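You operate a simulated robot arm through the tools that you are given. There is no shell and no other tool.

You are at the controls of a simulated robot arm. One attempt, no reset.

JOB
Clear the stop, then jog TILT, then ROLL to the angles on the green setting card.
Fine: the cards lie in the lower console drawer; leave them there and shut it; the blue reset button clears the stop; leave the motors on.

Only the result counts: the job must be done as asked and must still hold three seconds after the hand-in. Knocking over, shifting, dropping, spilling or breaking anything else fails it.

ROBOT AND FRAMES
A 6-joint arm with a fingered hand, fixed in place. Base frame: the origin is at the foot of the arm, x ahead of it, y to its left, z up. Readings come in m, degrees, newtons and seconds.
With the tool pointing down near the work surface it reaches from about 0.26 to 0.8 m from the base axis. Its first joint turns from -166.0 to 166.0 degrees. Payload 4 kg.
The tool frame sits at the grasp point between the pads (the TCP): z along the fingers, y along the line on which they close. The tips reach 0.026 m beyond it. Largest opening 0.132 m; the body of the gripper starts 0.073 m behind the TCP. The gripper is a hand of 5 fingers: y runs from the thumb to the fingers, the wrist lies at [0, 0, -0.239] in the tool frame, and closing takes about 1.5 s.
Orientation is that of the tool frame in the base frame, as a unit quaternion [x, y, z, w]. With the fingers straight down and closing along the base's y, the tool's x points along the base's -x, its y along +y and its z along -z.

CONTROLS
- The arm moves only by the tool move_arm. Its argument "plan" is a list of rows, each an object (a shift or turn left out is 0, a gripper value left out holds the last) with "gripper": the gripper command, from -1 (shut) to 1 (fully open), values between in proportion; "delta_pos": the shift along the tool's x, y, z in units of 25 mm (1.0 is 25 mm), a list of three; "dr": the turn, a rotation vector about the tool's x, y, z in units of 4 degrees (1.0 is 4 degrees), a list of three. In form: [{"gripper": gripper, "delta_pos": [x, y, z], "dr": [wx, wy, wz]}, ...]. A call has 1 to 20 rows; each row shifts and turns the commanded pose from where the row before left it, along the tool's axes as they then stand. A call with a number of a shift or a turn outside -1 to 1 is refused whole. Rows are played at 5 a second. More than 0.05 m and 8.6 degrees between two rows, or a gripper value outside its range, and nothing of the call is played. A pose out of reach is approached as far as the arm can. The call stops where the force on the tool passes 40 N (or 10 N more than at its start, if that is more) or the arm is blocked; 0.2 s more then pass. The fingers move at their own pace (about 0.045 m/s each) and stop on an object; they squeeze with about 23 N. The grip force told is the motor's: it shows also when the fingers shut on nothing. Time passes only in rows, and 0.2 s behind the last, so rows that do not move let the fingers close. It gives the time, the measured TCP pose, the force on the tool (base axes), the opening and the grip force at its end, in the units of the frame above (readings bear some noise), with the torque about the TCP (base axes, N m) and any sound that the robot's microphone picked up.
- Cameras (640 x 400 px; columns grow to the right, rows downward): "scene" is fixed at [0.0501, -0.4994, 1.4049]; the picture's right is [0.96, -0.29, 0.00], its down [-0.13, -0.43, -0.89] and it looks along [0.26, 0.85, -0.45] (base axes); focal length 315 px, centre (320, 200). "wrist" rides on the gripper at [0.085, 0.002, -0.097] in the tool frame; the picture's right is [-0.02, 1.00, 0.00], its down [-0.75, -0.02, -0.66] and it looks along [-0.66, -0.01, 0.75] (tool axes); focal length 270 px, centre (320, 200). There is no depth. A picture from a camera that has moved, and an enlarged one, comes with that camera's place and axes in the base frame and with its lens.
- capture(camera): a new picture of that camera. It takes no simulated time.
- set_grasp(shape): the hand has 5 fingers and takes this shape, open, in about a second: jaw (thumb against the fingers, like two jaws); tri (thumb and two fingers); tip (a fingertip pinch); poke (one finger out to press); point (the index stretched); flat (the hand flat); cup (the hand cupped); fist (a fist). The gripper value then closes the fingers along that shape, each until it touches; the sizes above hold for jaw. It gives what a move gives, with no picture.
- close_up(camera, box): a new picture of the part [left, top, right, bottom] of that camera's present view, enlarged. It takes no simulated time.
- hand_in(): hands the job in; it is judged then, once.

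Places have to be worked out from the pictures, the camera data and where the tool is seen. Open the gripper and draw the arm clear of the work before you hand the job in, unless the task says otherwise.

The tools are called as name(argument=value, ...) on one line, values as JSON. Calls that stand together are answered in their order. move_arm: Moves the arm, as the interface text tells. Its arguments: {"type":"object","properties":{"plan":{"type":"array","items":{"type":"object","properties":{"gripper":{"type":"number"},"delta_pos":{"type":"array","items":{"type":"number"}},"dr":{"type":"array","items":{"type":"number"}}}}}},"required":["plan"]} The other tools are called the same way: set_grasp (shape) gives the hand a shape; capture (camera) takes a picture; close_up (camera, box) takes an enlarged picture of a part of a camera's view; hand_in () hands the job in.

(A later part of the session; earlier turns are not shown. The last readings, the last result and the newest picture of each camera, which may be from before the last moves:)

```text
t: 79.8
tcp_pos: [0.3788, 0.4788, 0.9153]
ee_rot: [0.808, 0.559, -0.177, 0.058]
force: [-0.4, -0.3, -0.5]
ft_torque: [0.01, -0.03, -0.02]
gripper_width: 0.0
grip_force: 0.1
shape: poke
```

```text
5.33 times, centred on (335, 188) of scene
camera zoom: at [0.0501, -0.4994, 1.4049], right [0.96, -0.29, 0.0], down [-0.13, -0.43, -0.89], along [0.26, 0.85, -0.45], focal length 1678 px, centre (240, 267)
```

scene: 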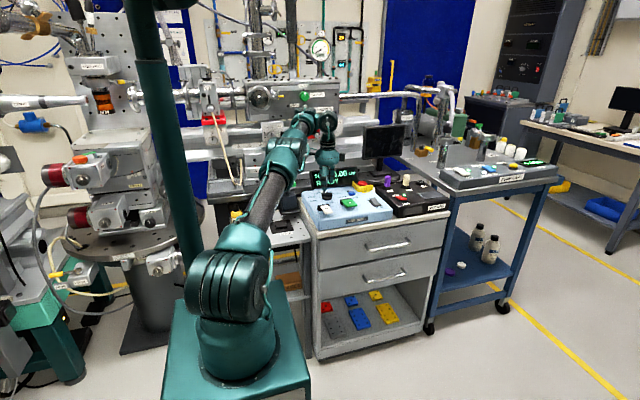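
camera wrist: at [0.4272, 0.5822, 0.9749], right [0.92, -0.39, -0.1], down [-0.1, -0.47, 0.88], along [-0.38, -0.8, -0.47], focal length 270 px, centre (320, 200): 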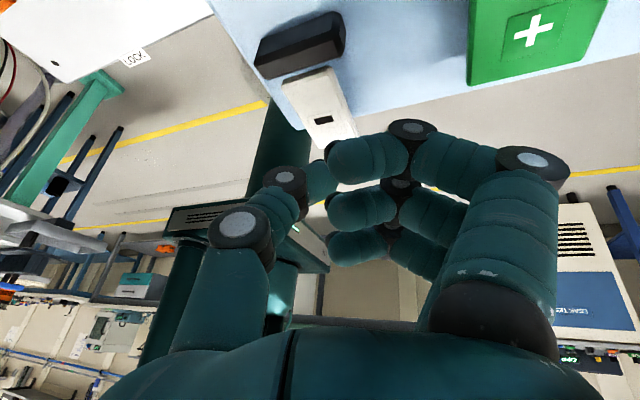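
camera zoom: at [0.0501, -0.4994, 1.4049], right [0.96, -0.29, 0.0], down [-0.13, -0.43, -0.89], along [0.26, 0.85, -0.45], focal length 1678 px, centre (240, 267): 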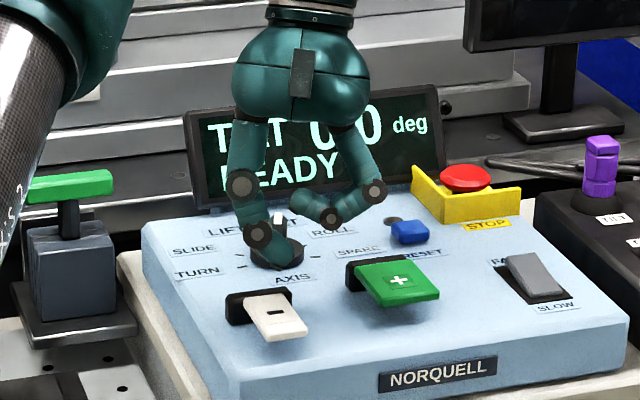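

The thumb tip is right over the '-' key, about 4 cm up. I descend to just above it.

move_arm(plan=[{"delta_pos": [0.17, 0.1, 0.67]}, {"delta_pos": [0.17, 0.1, 0.67]}])

capture(camera="wrist")

close_up(camera="scene", box=[300, 170, 370, 220])

```text
t: 80.4
tcp_pos: [0.388, 0.488, 0.8885]
ee_rot: [0.807, 0.56, -0.177, 0.059]
force: [-0.1, 0.7, 0.1]
ft_torque: [0.01, -0.04, 0.01]
gripper_width: 0.0
grip_force: 0.1
shape: poke
out of reach, approached as far as the arm can: row 1, 2
```

```text
taken
camera wrist: at [0.4373, 0.5902, 0.949], right [0.92, -0.39, -0.1], down [-0.1, -0.47, 0.88], along [-0.38, -0.8, -0.47], focal length 270 px, centre (320, 200)
```

wrist: 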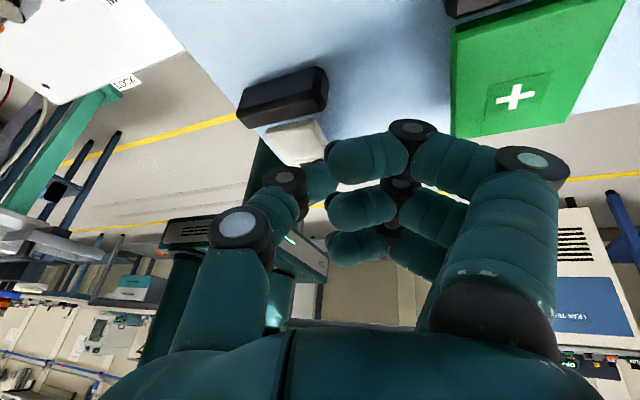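

```text
8.00 times, centred on (335, 195) of scene
camera zoom: at [0.0501, -0.4994, 1.4049], right [0.96, -0.29, 0.0], down [-0.13, -0.43, -0.89], along [0.26, 0.85, -0.45], focal length 2517 px, centre (200, 240)
```

zoom: 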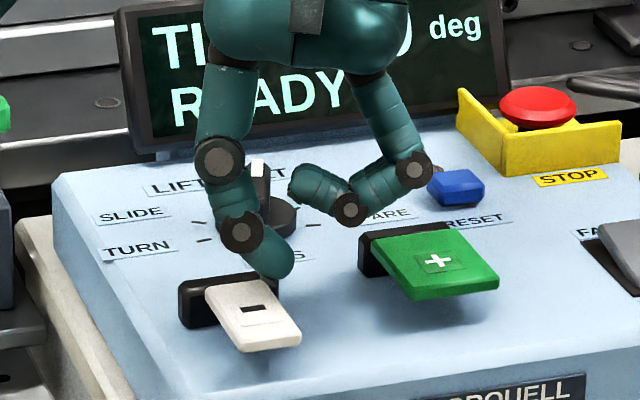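

The wrist limit stopped it about 1 cm short, so I tilt the hand another 12° inward and then adjust.

move_arm(plan=[{"delta_pos": [-0.1, 0, -0.3], "dr": [0.3, -0.953, 0]}, {"dr": [0.3, -0.953, 0]}, {"dr": [0.3, -0.953, 0]}])

```text
t: 81.2
tcp_pos: [0.4008, 0.4914, 0.8894]
ee_rot: [0.801, 0.553, -0.217, 0.068]
force: [-0.7, 0.5, 0.1]
ft_torque: [0.04, 0.02, -0.02]
gripper_width: 0.0
grip_force: 0.0
shape: poke
out of reach, approached as far as the arm can: row 1, 2, 3
```

That gave no gain, so my model of the limit isn't right. I go up again, bring the hand upright and probe descending near the key with a vertical hand.

move_arm(plan=[{"delta_pos": [-0.35, -0.1, -0.9]}, {"delta_pos": [-0.35, -0.1, -0.9]}, {"delta_pos": [-0.3, -0.1, -0.9], "dr": [-0.3, 0.953, 0]}, {"delta_pos": [-0.3, -0.1, -0.9], "dr": [-0.3, 0.953, 0]}, {"dr": [-0.3, 0.953, 0]}, {"dr": [-0.3, 0.953, 0]}, {"dr": [-0.3, 0.953, 0]}, {"dr": [-0.2, 0.6, 0]}])

capture(camera="scene")

```text
t: 83.0
tcp_pos: [0.4087, 0.5044, 0.975]
ee_rot: [0.821, 0.568, -0.053, 0.019]
force: [-0.1, -0.4, 0.2]
ft_torque: [-0.03, 0.05, -0.03]
gripper_width: 0.0002
grip_force: 0.0
shape: poke
out of reach, approached as far as the arm can: row 1
```

```text
taken
```

scene: 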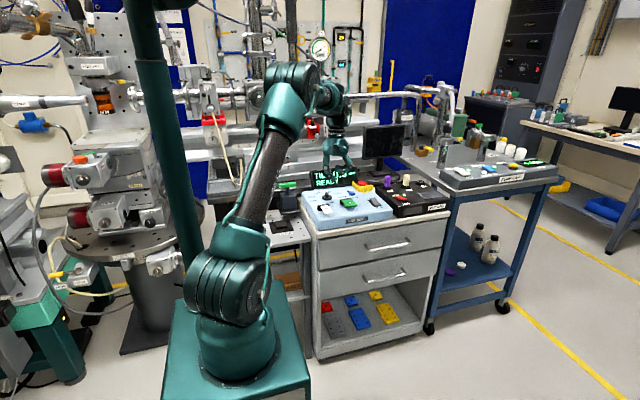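

The hand is nearly upright at z=0.975. I move over the '-' key and descend step by step, watching where reach is refused.

move_arm(plan=[{"delta_pos": [-0.78, -0.43, 0.7]}, {"delta_pos": [-0.78, -0.43, 0.7]}, {"delta_pos": [0.087, 0.023, 0.79]}, {"delta_pos": [0.087, 0.023, 0.79]}])

```text
t: 84.0
tcp_pos: [0.3718, 0.4711, 0.9037]
ee_rot: [0.821, 0.568, -0.055, 0.018]
force: [-0.3, -0.5, 0.1]
ft_torque: [-0.01, 0.0, 0.0]
gripper_width: 0.0
grip_force: 0.1
shape: poke
```

With little tilt it is fully reachable here: z=0.904 with no complaint. I continue down to just above the key.

move_arm(plan=[{"delta_pos": [0.05, 0.013, 0.43]}, {"delta_pos": [0.05, 0.013, 0.43]}])

capture(camera="wrist")

close_up(camera="scene", box=[300, 170, 370, 220])

```text
t: 84.6
tcp_pos: [0.3718, 0.4715, 0.8819]
ee_rot: [0.821, 0.568, -0.054, 0.019]
force: [-0.6, 0.8, 2.1]
ft_torque: [0.0, 0.0, 0.02]
gripper_width: 0.0001
grip_force: 0.0
shape: poke
```

```text
taken
camera wrist: at [0.4092, 0.5588, 0.9694], right [0.93, -0.37, -0.03], down [-0.23, -0.63, 0.74], along [-0.29, -0.68, -0.68], focal length 270 px, centre (320, 200)
```

wrist: 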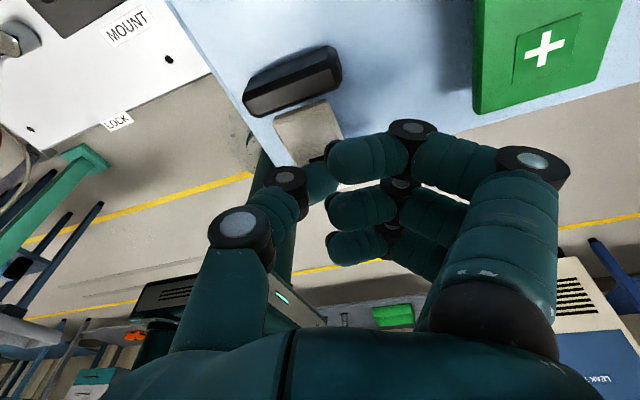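

```text
8.00 times, centred on (335, 195) of scene
camera zoom: at [0.0501, -0.4994, 1.4049], right [0.96, -0.29, 0.0], down [-0.13, -0.43, -0.89], along [0.26, 0.85, -0.45], focal length 2517 px, centre (200, 240)
```

zoom: 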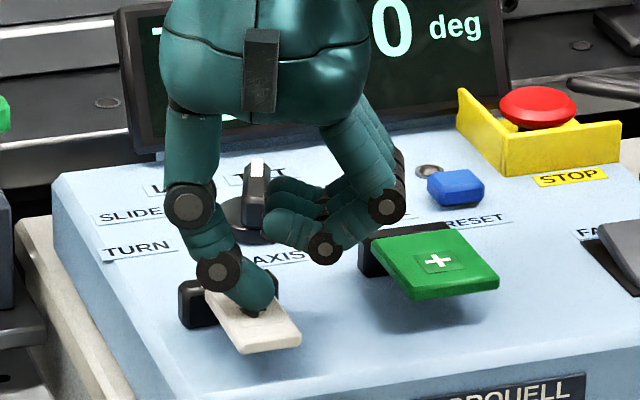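

The thumb tip is right on the '-' pad. I press down in 3 mm steps and look at the display between calls (time only passes in rows).

move_arm(plan=[{"delta_pos": [0.013, 0.003, 0.12]}])

close_up(camera="scene", box=[300, 150, 380, 220])

```text
t: 85.0
tcp_pos: [0.3725, 0.4722, 0.8798]
ee_rot: [0.821, 0.567, -0.054, 0.019]
force: [0.5, -1.2, 2.1]
ft_torque: [-0.04, 0.05, -0.01]
gripper_width: 0.0
grip_force: 0.1
shape: poke
```

```text
5.71 times, centred on (340, 185) of scene
camera zoom: at [0.0501, -0.4994, 1.4049], right [0.96, -0.29, 0.0], down [-0.13, -0.43, -0.89], along [0.26, 0.85, -0.45], focal length 1798 px, centre (206, 286)
```

zoom: 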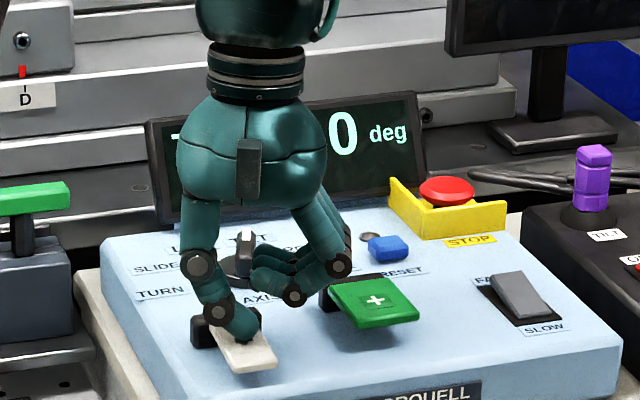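

Only the last digit is visible but that will do. Another 3 mm.

move_arm(plan=[{"delta_pos": [0.013, 0.003, 0.12]}])

close_up(camera="scene", box=[300, 150, 380, 220])

```text
t: 85.4
tcp_pos: [0.3716, 0.472, 0.8766]
ee_rot: [0.821, 0.568, -0.054, 0.018]
force: [-0.2, -0.8, 2.8]
ft_torque: [0.01, 0.02, -0.02]
gripper_width: 0.0
grip_force: 0.1
shape: poke
```

```text
5.71 times, centred on (340, 185) of scene
camera zoom: at [0.0501, -0.4994, 1.4049], right [0.96, -0.29, 0.0], down [-0.13, -0.43, -0.89], along [0.26, 0.85, -0.45], focal length 1798 px, centre (206, 286)
```

zoom: 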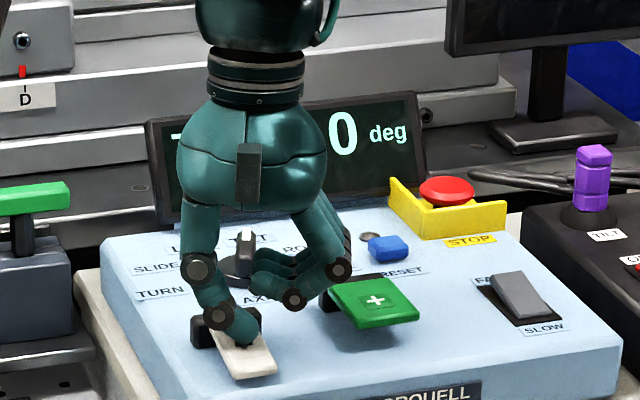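

The key is resisting lightly (about 3 N). I continue pressing.

move_arm(plan=[{"delta_pos": [0.013, 0.003, 0.12]}])

close_up(camera="scene", box=[300, 150, 380, 220])

```text
t: 85.8
tcp_pos: [0.3723, 0.473, 0.8746]
ee_rot: [0.821, 0.568, -0.053, 0.019]
force: [-5.3, -2.4, 20.5]
ft_torque: [0.01, 0.04, 0.0]
gripper_width: 0.0
grip_force: 0.0
shape: poke
```

```text
5.71 times, centred on (340, 185) of scene
camera zoom: at [0.0501, -0.4994, 1.4049], right [0.96, -0.29, 0.0], down [-0.13, -0.43, -0.89], along [0.26, 0.85, -0.45], focal length 1798 px, centre (206, 286)
```

zoom: 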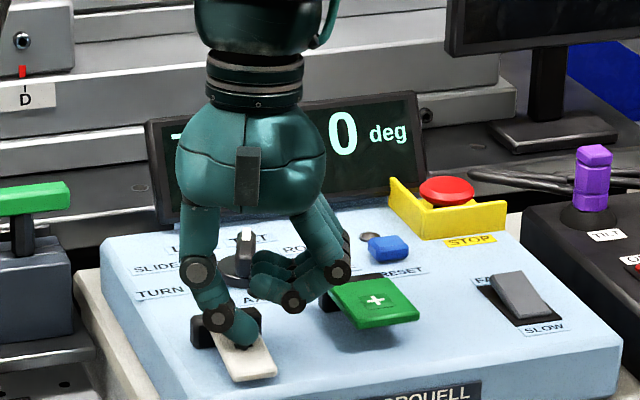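

Force is 20 N, so the key may be at its stop. I release upward and check the full display.

move_arm(plan=[{"delta_pos": [-0.087, -0.023, -0.79]}, {"delta_pos": [-0.087, -0.023, -0.79]}])

close_up(camera="scene", box=[300, 140, 390, 210])

```text
t: 86.4
tcp_pos: [0.3717, 0.4724, 0.9133]
ee_rot: [0.821, 0.568, -0.055, 0.019]
force: [1.2, 0.7, -0.4]
ft_torque: [0.01, 0.0, 0.01]
gripper_width: 0.0001
grip_force: 0.1
shape: poke
```

```text
5.71 times, centred on (345, 175) of scene
camera zoom: at [0.0501, -0.4994, 1.4049], right [0.96, -0.29, 0.0], down [-0.13, -0.43, -0.89], along [0.26, 0.85, -0.45], focal length 1798 px, centre (177, 343)
```

zoom: 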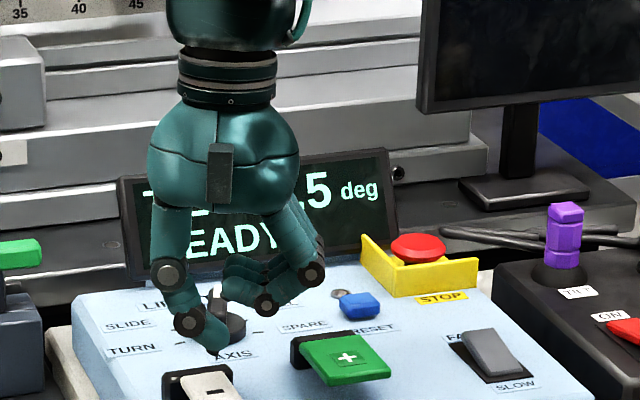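

The display now ends in .5 deg, so the press registered. I rise a bit more to read the whole number.

move_arm(plan=[{"delta_pos": [-0.087, -0.023, -0.79]}, {"delta_pos": [-0.087, -0.023, -0.79]}, {"delta_pos": [-0.087, -0.023, -0.79]}])

close_up(camera="scene", box=[300, 140, 390, 210])

```text
t: 87.2
tcp_pos: [0.3717, 0.4724, 0.9738]
ee_rot: [0.822, 0.567, -0.053, 0.018]
force: [-0.2, 0.7, -0.2]
ft_torque: [0.0, -0.03, -0.02]
gripper_width: 0.0004
grip_force: 0.0
shape: poke
```

```text
5.71 times, centred on (345, 175) of scene
camera zoom: at [0.0501, -0.4994, 1.4049], right [0.96, -0.29, 0.0], down [-0.13, -0.43, -0.89], along [0.26, 0.85, -0.45], focal length 1798 px, centre (177, 343)
```

zoom: 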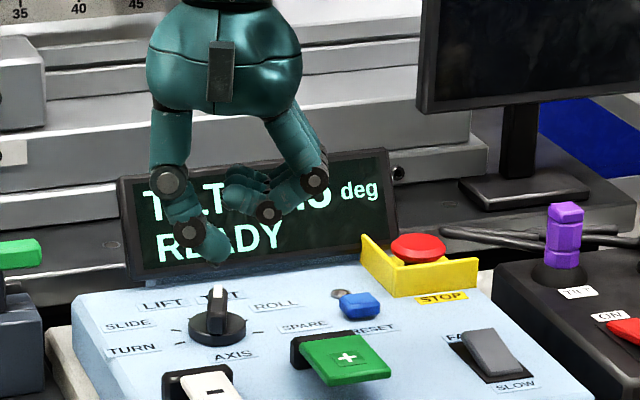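

Fingers still cover the digits; up another 4 cm.

move_arm(plan=[{"delta_pos": [-0.087, -0.023, -0.9]}, {"delta_pos": [-0.087, -0.023, -0.9]}])

close_up(camera="scene", box=[300, 140, 390, 210])

```text
t: 87.8
tcp_pos: [0.3716, 0.472, 1.0195]
ee_rot: [0.821, 0.567, -0.054, 0.019]
force: [-0.4, 0.3, 0.2]
ft_torque: [0.02, 0.0, -0.01]
gripper_width: 0.0
grip_force: 0.0
shape: poke
```

```text
5.71 times, centred on (345, 175) of scene
camera zoom: at [0.0501, -0.4994, 1.4049], right [0.96, -0.29, 0.0], down [-0.13, -0.43, -0.89], along [0.26, 0.85, -0.45], focal length 1798 px, centre (177, 343)
```

zoom: 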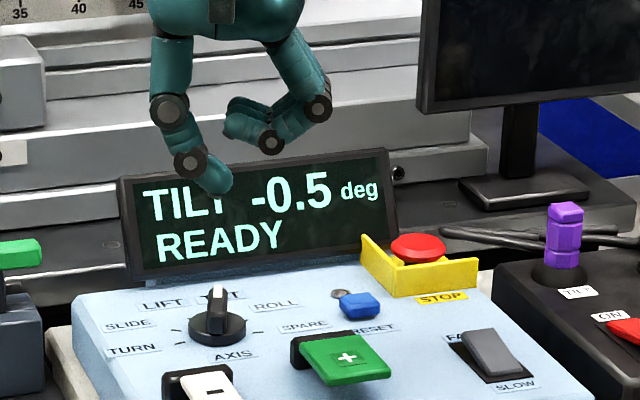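

TILT is at -0.5. I repeat the identical press: down to just above actuation (TCP z≈0.8766), then one 3 mm step, then release.

move_arm(plan=[{"delta_pos": [0.109, 0.029, 0.99]}, {"delta_pos": [0.109, 0.029, 0.99]}, {"delta_pos": [0.109, 0.029, 0.99]}, {"delta_pos": [0.109, 0.029, 0.99]}, {"delta_pos": [0.109, 0.029, 0.99]}, {"delta_pos": [0.06, 0.015, 0.5]}])

close_up(camera="scene", box=[300, 150, 380, 220])

```text
t: 89.2
tcp_pos: [0.3728, 0.4723, 0.8814]
ee_rot: [0.821, 0.568, -0.054, 0.018]
force: [0.1, 0.0, 2.3]
ft_torque: [-0.02, 0.04, 0.03]
gripper_width: 0.0
grip_force: 0.1
shape: poke
```

```text
5.71 times, centred on (340, 185) of scene
camera zoom: at [0.0501, -0.4994, 1.4049], right [0.96, -0.29, 0.0], down [-0.13, -0.43, -0.89], along [0.26, 0.85, -0.45], focal length 1798 px, centre (206, 286)
```

zoom: 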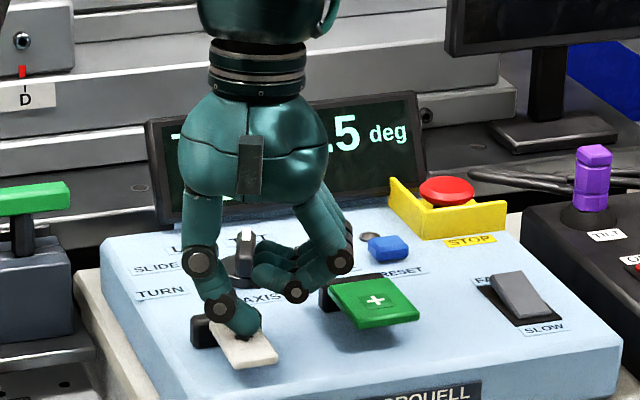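

Same state as before. Now the same sequence: to 0.8766, then the final step and release.

move_arm(plan=[{"delta_pos": [0.02, 0.005, 0.19]}])

move_arm(plan=[{"delta_pos": [0.013, 0.003, 0.12]}])

close_up(camera="scene", box=[300, 150, 380, 220])

```text
t: 89.6
tcp_pos: [0.3721, 0.4723, 0.877]
ee_rot: [0.821, 0.568, -0.054, 0.018]
force: [0.2, -2.0, 3.7]
ft_torque: [-0.06, -0.03, -0.05]
gripper_width: 0.0
grip_force: 0.1
shape: poke
```

```text
t: 90.0
tcp_pos: [0.3715, 0.4727, 0.8748]
ee_rot: [0.821, 0.568, -0.053, 0.019]
force: [-3.8, -3.6, 20.3]
ft_torque: [-0.11, 0.0, -0.04]
gripper_width: 0.0002
grip_force: 0.0
shape: poke
```

```text
5.71 times, centred on (340, 185) of scene
camera zoom: at [0.0501, -0.4994, 1.4049], right [0.96, -0.29, 0.0], down [-0.13, -0.43, -0.89], along [0.26, 0.85, -0.45], focal length 1798 px, centre (206, 286)
```

zoom: 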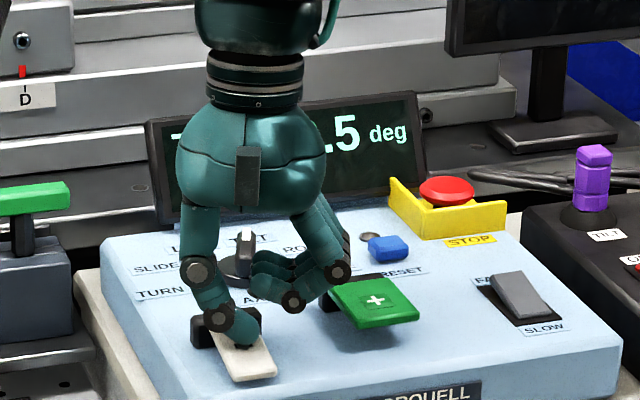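

Same readings as the first press. I release exactly as before.

move_arm(plan=[{"delta_pos": [-0.087, -0.023, -0.79]}, {"delta_pos": [-0.087, -0.023, -0.79]}])

close_up(camera="scene", box=[300, 140, 390, 210])

```text
t: 90.6
tcp_pos: [0.3732, 0.4721, 0.9115]
ee_rot: [0.821, 0.568, -0.055, 0.019]
force: [-0.1, -0.1, 0.7]
ft_torque: [-0.02, 0.02, -0.01]
gripper_width: 0.0
grip_force: 0.0
shape: poke
```

```text
5.71 times, centred on (345, 175) of scene
camera zoom: at [0.0501, -0.4994, 1.4049], right [0.96, -0.29, 0.0], down [-0.13, -0.43, -0.89], along [0.26, 0.85, -0.45], focal length 1798 px, centre (177, 343)
```

zoom: 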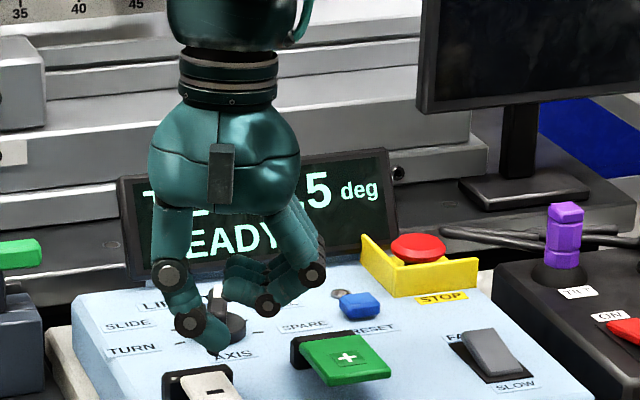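

It still ends in .5; I rise to read the whole value.

move_arm(plan=[{"delta_pos": [-0.1, -0.03, -0.95]}, {"delta_pos": [-0.1, -0.03, -0.95]}, {"delta_pos": [-0.1, -0.03, -0.95]}, {"delta_pos": [-0.1, -0.03, -0.95]}, {"delta_pos": [-0.06, -0.02, -0.5]}])

close_up(camera="scene", box=[300, 140, 390, 210])

```text
t: 91.8
tcp_pos: [0.3724, 0.4731, 1.0199]
ee_rot: [0.821, 0.568, -0.054, 0.018]
force: [0.5, 0.2, -0.5]
ft_torque: [0.02, -0.01, 0.0]
gripper_width: 0.0
grip_force: 0.0
shape: poke
```

```text
5.71 times, centred on (345, 175) of scene
camera zoom: at [0.0501, -0.4994, 1.4049], right [0.96, -0.29, 0.0], down [-0.13, -0.43, -0.89], along [0.26, 0.85, -0.45], focal length 1798 px, centre (177, 343)
```

zoom: 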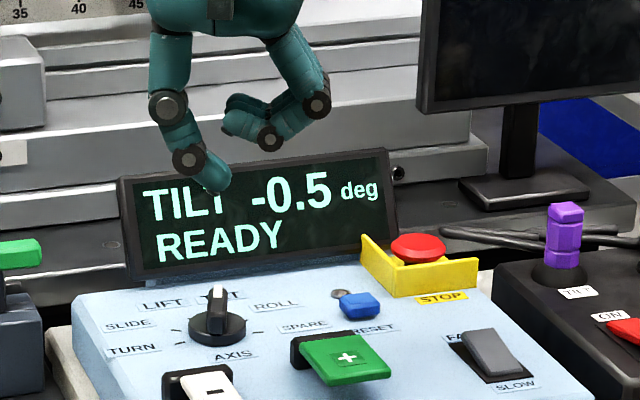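

The second press didn't quite actuate, so it needs slightly more depth. I go down again and press about 1.5 mm further.

move_arm(plan=[{"delta_pos": [0.109, 0.029, 0.99]}, {"delta_pos": [0.109, 0.029, 0.99]}, {"delta_pos": [0.109, 0.029, 0.99]}, {"delta_pos": [0.109, 0.029, 0.99]}, {"delta_pos": [0.109, 0.029, 0.99]}, {"delta_pos": [0.06, 0.015, 0.6]}])

move_arm(plan=[{"delta_pos": [0.02, 0.005, 0.19]}])

close_up(camera="scene", box=[300, 150, 380, 220])

```text
t: 93.2
tcp_pos: [0.3708, 0.4698, 0.8807]
ee_rot: [0.821, 0.568, -0.054, 0.018]
force: [-0.7, -1.2, 1.3]
ft_torque: [-0.02, 0.0, 0.0]
gripper_width: 0.0001
grip_force: 0.1
shape: poke
```

```text
t: 93.6
tcp_pos: [0.3716, 0.4709, 0.8759]
ee_rot: [0.821, 0.568, -0.054, 0.018]
force: [-1.1, -2.6, 3.7]
ft_torque: [-0.06, 0.03, 0.05]
gripper_width: 0.0
grip_force: 0.1
shape: poke
```

```text
5.71 times, centred on (340, 185) of scene
camera zoom: at [0.0501, -0.4994, 1.4049], right [0.96, -0.29, 0.0], down [-0.13, -0.43, -0.89], along [0.26, 0.85, -0.45], focal length 1798 px, centre (206, 286)
```

zoom: 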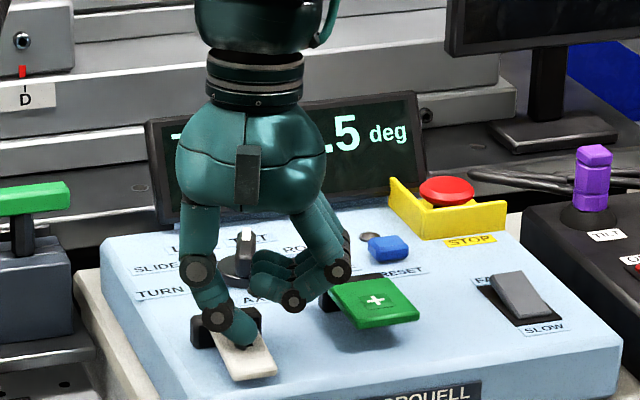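

Not yet actuated. One more step, slightly deeper.

move_arm(plan=[{"delta_pos": [0.015, 0.004, 0.14]}])

close_up(camera="scene", box=[300, 150, 380, 220])

```text
t: 94.0
tcp_pos: [0.3706, 0.4716, 0.8756]
ee_rot: [0.821, 0.568, -0.053, 0.02]
force: [-7.3, -4.7, 25.8]
ft_torque: [-0.08, 0.09, -0.01]
gripper_width: 0.0
grip_force: 0.0
shape: poke
```

```text
5.71 times, centred on (340, 185) of scene
camera zoom: at [0.0501, -0.4994, 1.4049], right [0.96, -0.29, 0.0], down [-0.13, -0.43, -0.89], along [0.26, 0.85, -0.45], focal length 1798 px, centre (206, 286)
```

zoom: 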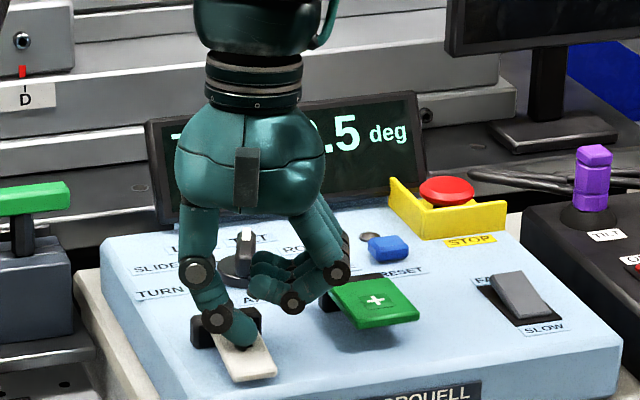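

The key is at its stop with 26 N but no change yet, so it may need to be held. I hold for 0.4 s and look again.

move_arm(plan=[{}])

close_up(camera="scene", box=[300, 150, 380, 220])

```text
t: 94.4
tcp_pos: [0.3709, 0.4718, 0.8751]
ee_rot: [0.82, 0.569, -0.053, 0.018]
force: [-11.3, -1.5, 32.8]
ft_torque: [0.02, 0.17, 0.01]
gripper_width: 0.0
grip_force: 0.1
shape: poke
```

```text
5.71 times, centred on (340, 185) of scene
camera zoom: at [0.0501, -0.4994, 1.4049], right [0.96, -0.29, 0.0], down [-0.13, -0.43, -0.89], along [0.26, 0.85, -0.45], focal length 1798 px, centre (206, 286)
```

zoom: 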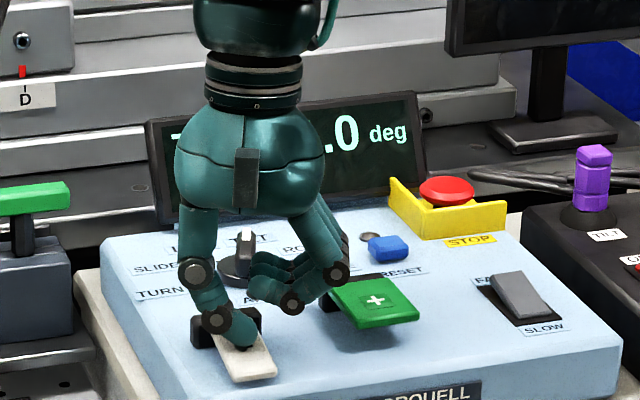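

Now it ends in .0, so it should be -1.0. I release immediately and rise to read it.

move_arm(plan=[{"delta_pos": [-0.11, -0.03, -1]}, {"delta_pos": [-0.11, -0.03, -1]}, {"delta_pos": [-0.11, -0.03, -1]}, {"delta_pos": [-0.11, -0.03, -1]}, {"delta_pos": [-0.11, -0.03, -1]}, {"delta_pos": [-0.11, -0.03, -1]}])

close_up(camera="scene", box=[300, 140, 390, 210])

```text
t: 95.8
tcp_pos: [0.3693, 0.4717, 1.024]
ee_rot: [0.821, 0.568, -0.054, 0.019]
force: [0.8, 0.5, -0.7]
ft_torque: [-0.02, 0.04, 0.02]
gripper_width: 0.0002
grip_force: 0.1
shape: poke
```

```text
5.71 times, centred on (345, 175) of scene
camera zoom: at [0.0501, -0.4994, 1.4049], right [0.96, -0.29, 0.0], down [-0.13, -0.43, -0.89], along [0.26, 0.85, -0.45], focal length 1798 px, centre (177, 343)
```

zoom: 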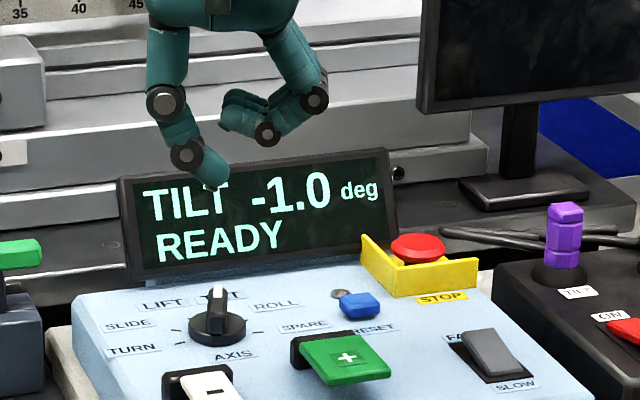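

TILT is -1.0 deg. I return above the knob with the same hand yaw (still aligned with the bar) and switch to jaw.

move_arm(plan=[{"delta_pos": [0.954, -0.04, 0.36]}, {"delta_pos": [0.954, -0.04, 0.36]}, {"delta_pos": [0.954, -0.04, 0.36]}, {"delta_pos": [0.954, -0.04, 0.36]}, {"delta_pos": [0.954, -0.04, 0.36]}, {"delta_pos": [0.954, -0.04, 0.36]}])

set_grasp(shape="jaw")

move_arm(plan=[{"gripper": 0.0}, {}, {}, {}])

capture(camera="wrist")

```text
t: 97.2
tcp_pos: [0.4118, 0.6023, 0.956]
ee_rot: [0.821, 0.569, -0.053, 0.019]
force: [0.0, -0.9, 0.4]
ft_torque: [0.01, -0.01, 0.03]
gripper_width: 0.0003
grip_force: 0.1
shape: poke
```

```text
t: 98.1
tcp_pos: [0.412, 0.6024, 0.9542]
ee_rot: [0.821, 0.568, -0.054, 0.019]
force: [0.8, 0.4, 0.3]
ft_torque: [-0.01, -0.03, 0.02]
gripper_width: 0.1319
grip_force: 0.0
shape: jaw
```

```text
t: 99.1
tcp_pos: [0.4118, 0.6028, 0.955]
ee_rot: [0.821, 0.568, -0.054, 0.018]
force: [-0.5, 0.7, -0.5]
ft_torque: [-0.03, -0.03, 0.03]
gripper_width: 0.0672
grip_force: 0.1
shape: jaw
```

```text
taken
camera wrist: at [0.4493, 0.6893, 1.0418], right [0.93, -0.37, -0.03], down [-0.23, -0.63, 0.74], along [-0.29, -0.68, -0.68], focal length 270 px, centre (320, 200)
```

wrist: 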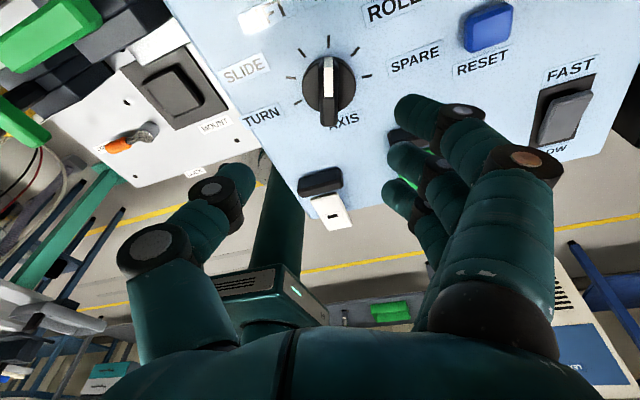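

The bar is aligned in view. I descend to grip height, z≈0.867.

move_arm(plan=[{"delta_pos": [0.08, -0.01, 0.88]}, {"delta_pos": [0.08, -0.01, 0.88]}, {"delta_pos": [0.09, 0.026, 0.88]}, {"delta_pos": [0.09, 0.026, 0.88]}])

capture(camera="wrist")

```text
t: 100.1
tcp_pos: [0.4108, 0.6019, 0.8666]
ee_rot: [0.821, 0.568, -0.054, 0.019]
force: [1.2, 0.6, -0.1]
ft_torque: [0.01, 0.01, -0.03]
gripper_width: 0.067
grip_force: 0.0
shape: jaw
```

```text
taken
camera wrist: at [0.4479, 0.6888, 0.9533], right [0.93, -0.37, -0.03], down [-0.23, -0.63, 0.74], along [-0.29, -0.68, -0.68], focal length 270 px, centre (320, 200)
```

wrist: 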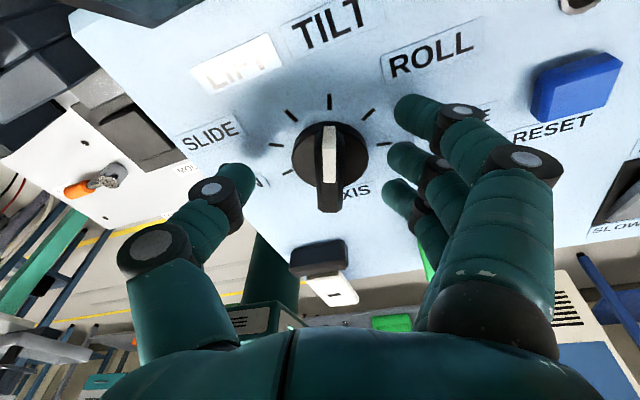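

Good alignment. I close gradually.

move_arm(plan=[{"gripper": -0.3}, {"gripper": -0.45}, {"gripper": -0.55}, {"gripper": -0.62}, {"gripper": -0.69}, {"gripper": -0.75}, {"gripper": -0.8}, {"gripper": -0.85}, {"gripper": -0.9}, {"gripper": -1}, {"gripper": -1}, {"gripper": -1}])

capture(camera="wrist")

close_up(camera="scene", box=[300, 150, 380, 220])

```text
t: 102.7
tcp_pos: [0.4108, 0.6022, 0.866]
ee_rot: [0.82, 0.569, -0.055, 0.019]
force: [-5.7, 1.3, 3.1]
ft_torque: [-0.01, -0.2, -0.01]
gripper_width: 0.0077
grip_force: 22.5
shape: jaw
```

```text
taken
camera wrist: at [0.4469, 0.6891, 0.9525], right [0.93, -0.37, -0.03], down [-0.23, -0.63, 0.74], along [-0.29, -0.68, -0.67], focal length 270 px, centre (320, 200)
```

wrist: 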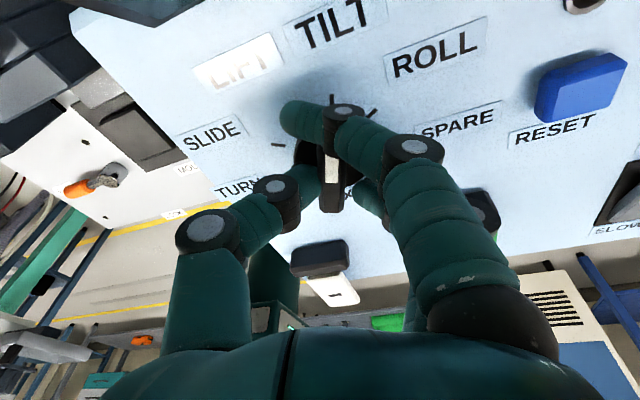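

```text
5.71 times, centred on (340, 185) of scene
camera zoom: at [0.0501, -0.4994, 1.4049], right [0.96, -0.29, 0.0], down [-0.13, -0.43, -0.89], along [0.26, 0.85, -0.45], focal length 1798 px, centre (206, 286)
```

zoom: 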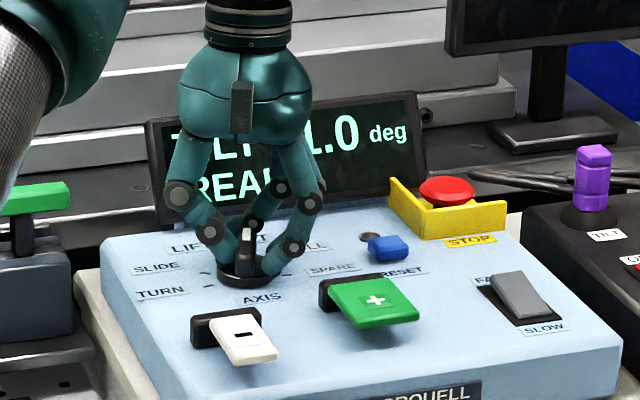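

Gripped, still TILT -1.0. I turn 40° clockwise to ROLL.

move_arm(plan=[{"dr": [0, 0, 1]}, {"dr": [0, 0, 1]}, {"dr": [0, 0, 1]}, {"dr": [0, 0, 1]}, {"dr": [0, 0, 1]}, {"dr": [0, 0, 1]}, {"dr": [0, 0, 1]}, {"dr": [0, 0, 1]}, {"dr": [0, 0, 1]}, {"dr": [0, 0, 1]}])

capture(camera="wrist")

close_up(camera="scene", box=[300, 150, 380, 220])

```text
t: 104.9
tcp_pos: [0.4099, 0.6042, 0.8672]
ee_rot: [0.966, 0.252, -0.044, 0.036]
force: [3.8, 22.2, -4.7]
ft_torque: [0.37, -0.06, 0.08]
gripper_width: 0.0054
grip_force: 22.3
shape: jaw
```

```text
taken
camera wrist: at [0.4901, 0.6516, 0.9548], right [0.47, -0.88, 0.05], down [-0.62, -0.29, 0.73], along [-0.63, -0.38, -0.68], focal length 270 px, centre (320, 200)
```

wrist: 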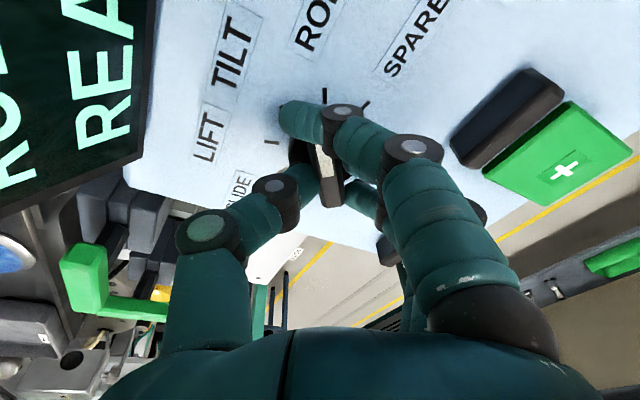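

```text
5.71 times, centred on (340, 185) of scene
camera zoom: at [0.0501, -0.4994, 1.4049], right [0.96, -0.29, 0.0], down [-0.13, -0.43, -0.89], along [0.26, 0.85, -0.45], focal length 1798 px, centre (206, 286)
```

zoom: 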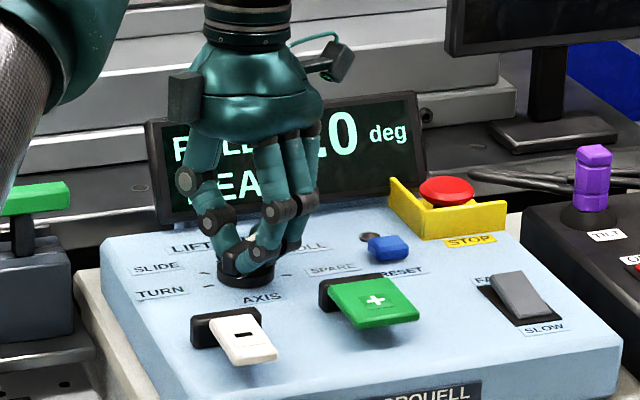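

ROLL is selected. I open the hand and lift straight up.

move_arm(plan=[{"gripper": -0.5}, {"gripper": 0.0}, {"gripper": 0.0}, {"gripper": 0.0}, {"gripper": 0.0}, {"delta_pos": [-0.04, 0.02, -0.4]}, {"delta_pos": [-0.08, 0.037, -0.8]}, {"delta_pos": [-0.08, 0.037, -0.8]}, {"delta_pos": [-0.08, 0.037, -0.8]}, {"delta_pos": [-0.08, 0.037, -0.8]}])

capture(camera="wrist")

close_up(camera="scene", box=[300, 150, 380, 220])

```text
t: 107.1
tcp_pos: [0.4101, 0.6001, 0.9568]
ee_rot: [0.966, 0.252, -0.045, 0.036]
force: [-0.2, 0.4, 0.4]
ft_torque: [0.04, -0.01, 0.01]
gripper_width: 0.0651
grip_force: 0.1
shape: jaw
```

```text
taken
camera wrist: at [0.4903, 0.6495, 1.0444], right [0.47, -0.88, 0.05], down [-0.62, -0.29, 0.73], along [-0.63, -0.38, -0.68], focal length 270 px, centre (320, 200)
```

wrist: 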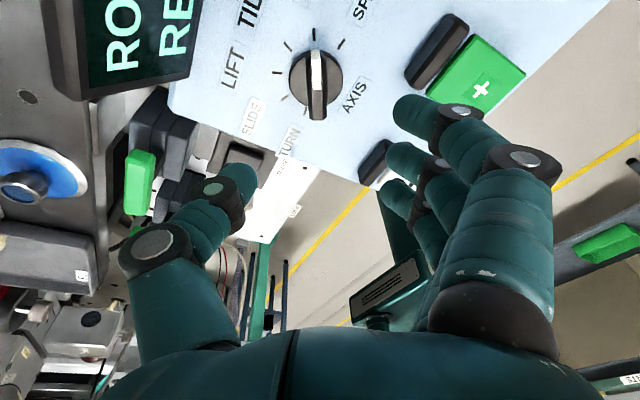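

```text
5.71 times, centred on (340, 185) of scene
camera zoom: at [0.0501, -0.4994, 1.4049], right [0.96, -0.29, 0.0], down [-0.13, -0.43, -0.89], along [0.26, 0.85, -0.45], focal length 1798 px, centre (206, 286)
```

zoom: 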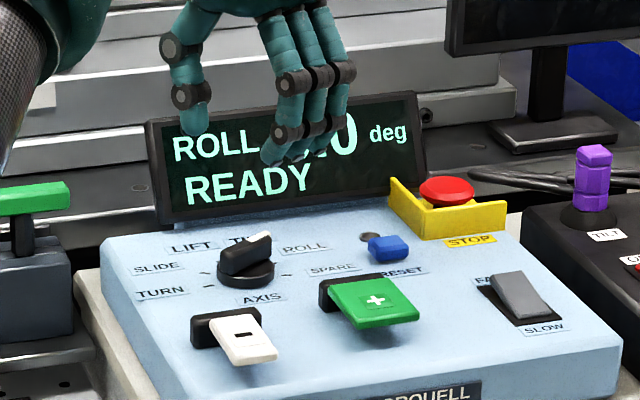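

ROLL is selected with READY, and the pointer sits at ROLL. I switch to poke, yaw back 40° and move above the green '+' key.

set_grasp(shape="poke")

move_arm(plan=[{"dr": [0, 0, -1]}, {"dr": [0, 0, -1]}, {"dr": [0, 0, -1]}, {"dr": [0, 0, -1]}, {"dr": [0, 0, -1]}, {"dr": [0, 0, -1]}, {"dr": [0, 0, -1]}, {"dr": [0, 0, -1]}, {"dr": [0, 0, -1]}, {"dr": [0, 0, -1]}, {"delta_pos": [-0.54, 0.79, 0.44]}, {"delta_pos": [-0.54, 0.79, 0.44]}, {"delta_pos": [-0.54, 0.79, 0.44]}, {"delta_pos": [-0.54, 0.79, 0.44]}, {"delta_pos": [-0.54, 0.79, 0.44]}])

capture(camera="wrist")

close_up(camera="scene", box=[300, 150, 390, 220])

```text
t: 108.0
tcp_pos: [0.4108, 0.5997, 0.9562]
ee_rot: [0.966, 0.253, -0.045, 0.036]
force: [0.0, 0.7, 0.7]
ft_torque: [0.01, 0.0, 0.0]
gripper_width: 0.0002
grip_force: 0.0
shape: poke
```

```text
t: 111.2
tcp_pos: [0.4752, 0.5004, 0.9077]
ee_rot: [0.821, 0.568, -0.054, 0.018]
force: [-0.2, 0.3, 0.0]
ft_torque: [0.02, 0.01, 0.04]
gripper_width: 0.0
grip_force: 0.1
shape: poke
```

```text
taken
camera wrist: at [0.5122, 0.5878, 0.9945], right [0.93, -0.37, -0.03], down [-0.23, -0.63, 0.74], along [-0.29, -0.68, -0.68], focal length 270 px, centre (320, 200)
```

wrist: 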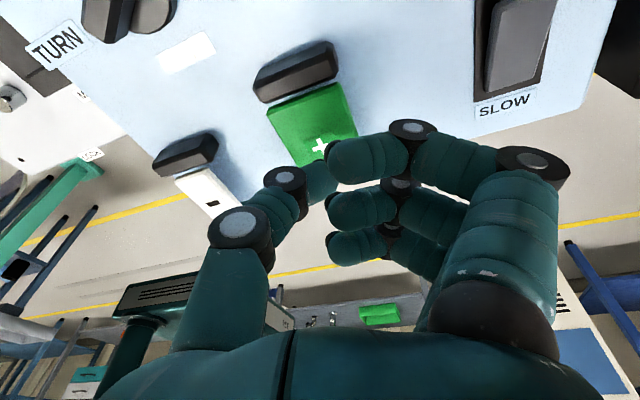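

```text
5.71 times, centred on (345, 185) of scene
camera zoom: at [0.0501, -0.4994, 1.4049], right [0.96, -0.29, 0.0], down [-0.13, -0.43, -0.89], along [0.26, 0.85, -0.45], focal length 1798 px, centre (177, 286)
```

zoom: 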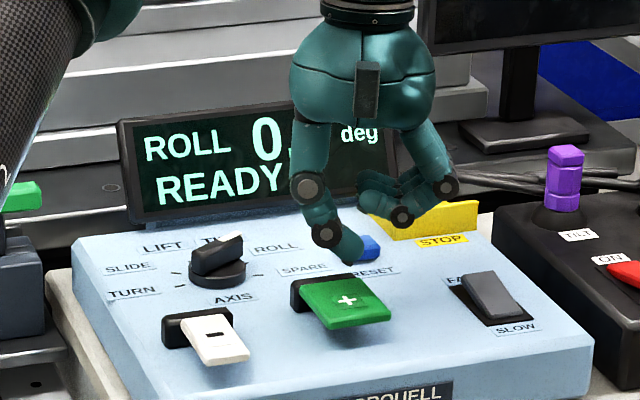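

The thumb tip is above '+', and the integer digit is visible. I descend to light contact.

move_arm(plan=[{"delta_pos": [-0.03, 0.05, 0.53]}, {"delta_pos": [-0.03, 0.05, 0.5]}])

close_up(camera="scene", box=[300, 150, 390, 220])

```text
t: 111.8
tcp_pos: [0.4745, 0.4962, 0.8825]
ee_rot: [0.821, 0.568, -0.054, 0.018]
force: [0.4, 1.0, 2.7]
ft_torque: [-0.01, 0.02, 0.01]
gripper_width: 0.0003
grip_force: 0.0
shape: poke
```

```text
5.71 times, centred on (345, 185) of scene
camera zoom: at [0.0501, -0.4994, 1.4049], right [0.96, -0.29, 0.0], down [-0.13, -0.43, -0.89], along [0.26, 0.85, -0.45], focal length 1798 px, centre (177, 286)
```

zoom: 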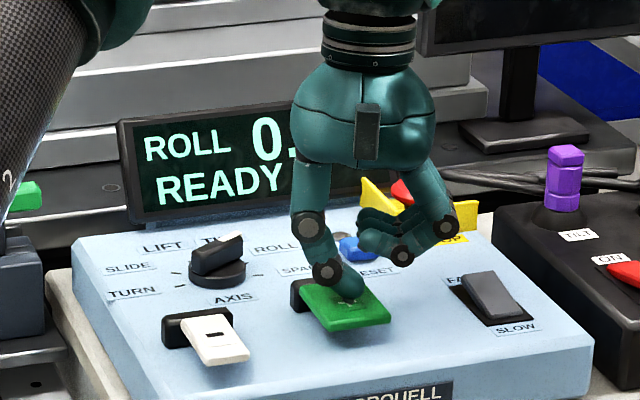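

Light contact on '+'. I press in the same increments.

move_arm(plan=[{"delta_pos": [0.02, 0.005, 0.2]}])

move_arm(plan=[{"delta_pos": [0.015, 0.004, 0.14]}])

close_up(camera="scene", box=[300, 150, 390, 220])

```text
t: 112.2
tcp_pos: [0.4737, 0.496, 0.8765]
ee_rot: [0.821, 0.568, -0.055, 0.019]
force: [0.4, 0.0, 3.5]
ft_torque: [0.02, -0.05, 0.0]
gripper_width: 0.0
grip_force: 0.0
shape: poke
```

```text
t: 112.6
tcp_pos: [0.4727, 0.4961, 0.8744]
ee_rot: [0.821, 0.568, -0.053, 0.018]
force: [-3.4, 0.8, 16.6]
ft_torque: [0.06, 0.03, 0.02]
gripper_width: 0.0002
grip_force: 0.0
shape: poke
```

```text
5.71 times, centred on (345, 185) of scene
camera zoom: at [0.0501, -0.4994, 1.4049], right [0.96, -0.29, 0.0], down [-0.13, -0.43, -0.89], along [0.26, 0.85, -0.45], focal length 1798 px, centre (177, 286)
```

zoom: 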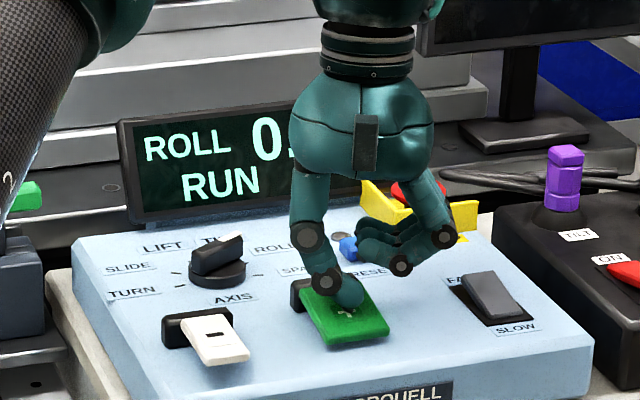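

The display shows RUN while pressed. I hold for one row and look.

move_arm(plan=[{}])

close_up(camera="scene", box=[310, 160, 370, 205])

```text
t: 113.0
tcp_pos: [0.4742, 0.4961, 0.8758]
ee_rot: [0.821, 0.568, -0.053, 0.019]
force: [-3.7, 1.7, 21.9]
ft_torque: [0.1, 0.04, -0.01]
gripper_width: 0.0
grip_force: 0.2
shape: poke
```

```text
8.89 times, centred on (340, 182) of scene
camera zoom: at [0.0501, -0.4994, 1.4049], right [0.96, -0.29, 0.0], down [-0.13, -0.43, -0.89], along [0.26, 0.85, -0.45], focal length 2796 px, centre (142, 356)
```

zoom: 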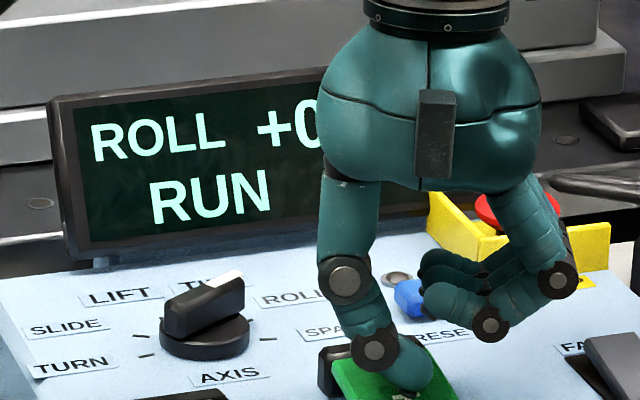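

It reads "+0.", so one step is done (+0.5). Hold another 0.4 s.

move_arm(plan=[{}])

close_up(camera="scene", box=[310, 160, 370, 205])

```text
t: 113.4
tcp_pos: [0.4739, 0.4955, 0.8753]
ee_rot: [0.821, 0.569, -0.053, 0.019]
force: [-5.2, 3.0, 26.2]
ft_torque: [0.12, 0.08, 0.02]
gripper_width: 0.0
grip_force: 0.0
shape: poke
```

```text
8.89 times, centred on (340, 182) of scene
camera zoom: at [0.0501, -0.4994, 1.4049], right [0.96, -0.29, 0.0], down [-0.13, -0.43, -0.89], along [0.26, 0.85, -0.45], focal length 2796 px, centre (142, 356)
```

zoom: 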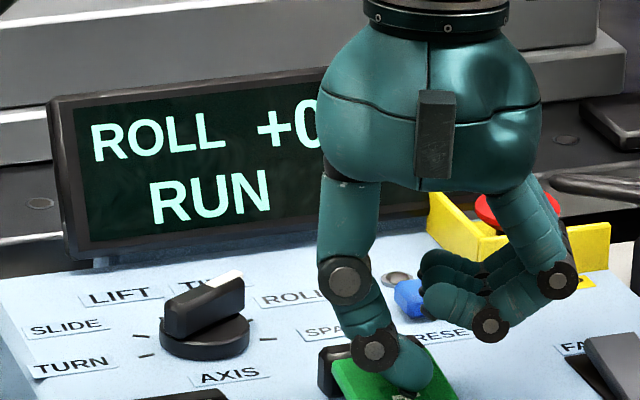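

Still +0.x. Hold another 0.4 s.

move_arm(plan=[{}])

close_up(camera="scene", box=[310, 160, 370, 205])

```text
t: 113.8
tcp_pos: [0.4752, 0.496, 0.8742]
ee_rot: [0.821, 0.568, -0.054, 0.02]
force: [-6.1, 3.4, 28.1]
ft_torque: [0.14, 0.02, 0.03]
gripper_width: 0.0
grip_force: 0.0
shape: poke
```

```text
8.89 times, centred on (340, 182) of scene
camera zoom: at [0.0501, -0.4994, 1.4049], right [0.96, -0.29, 0.0], down [-0.13, -0.43, -0.89], along [0.26, 0.85, -0.45], focal length 2796 px, centre (142, 356)
```

zoom: 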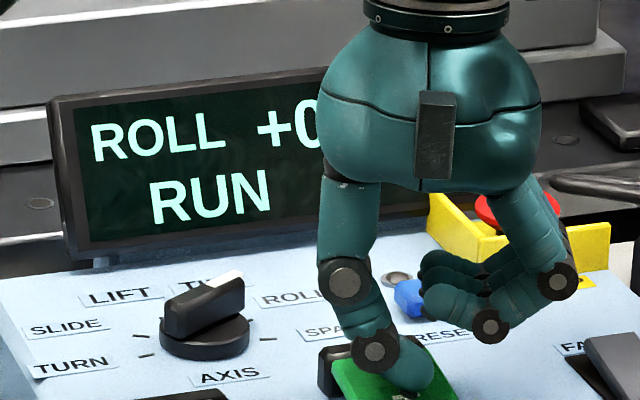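

Still +0.x. I hold once more.

move_arm(plan=[{}])

close_up(camera="scene", box=[310, 160, 370, 205])

```text
t: 114.2
tcp_pos: [0.4737, 0.4945, 0.8752]
ee_rot: [0.821, 0.568, -0.054, 0.019]
force: [-5.6, 3.7, 29.2]
ft_torque: [0.14, 0.03, 0.07]
gripper_width: 0.0001
grip_force: 0.0
shape: poke
```

```text
8.89 times, centred on (340, 182) of scene
camera zoom: at [0.0501, -0.4994, 1.4049], right [0.96, -0.29, 0.0], down [-0.13, -0.43, -0.89], along [0.26, 0.85, -0.45], focal length 2796 px, centre (142, 356)
```

zoom: 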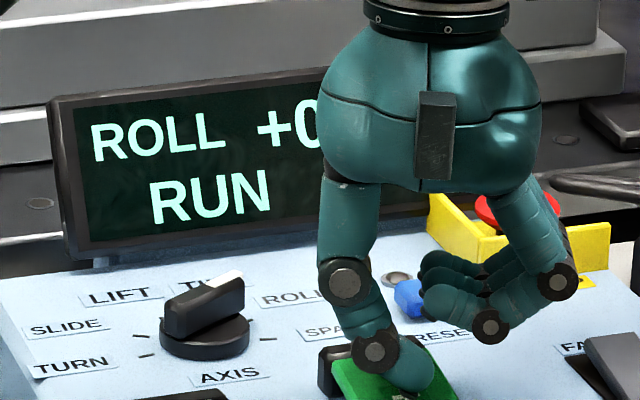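

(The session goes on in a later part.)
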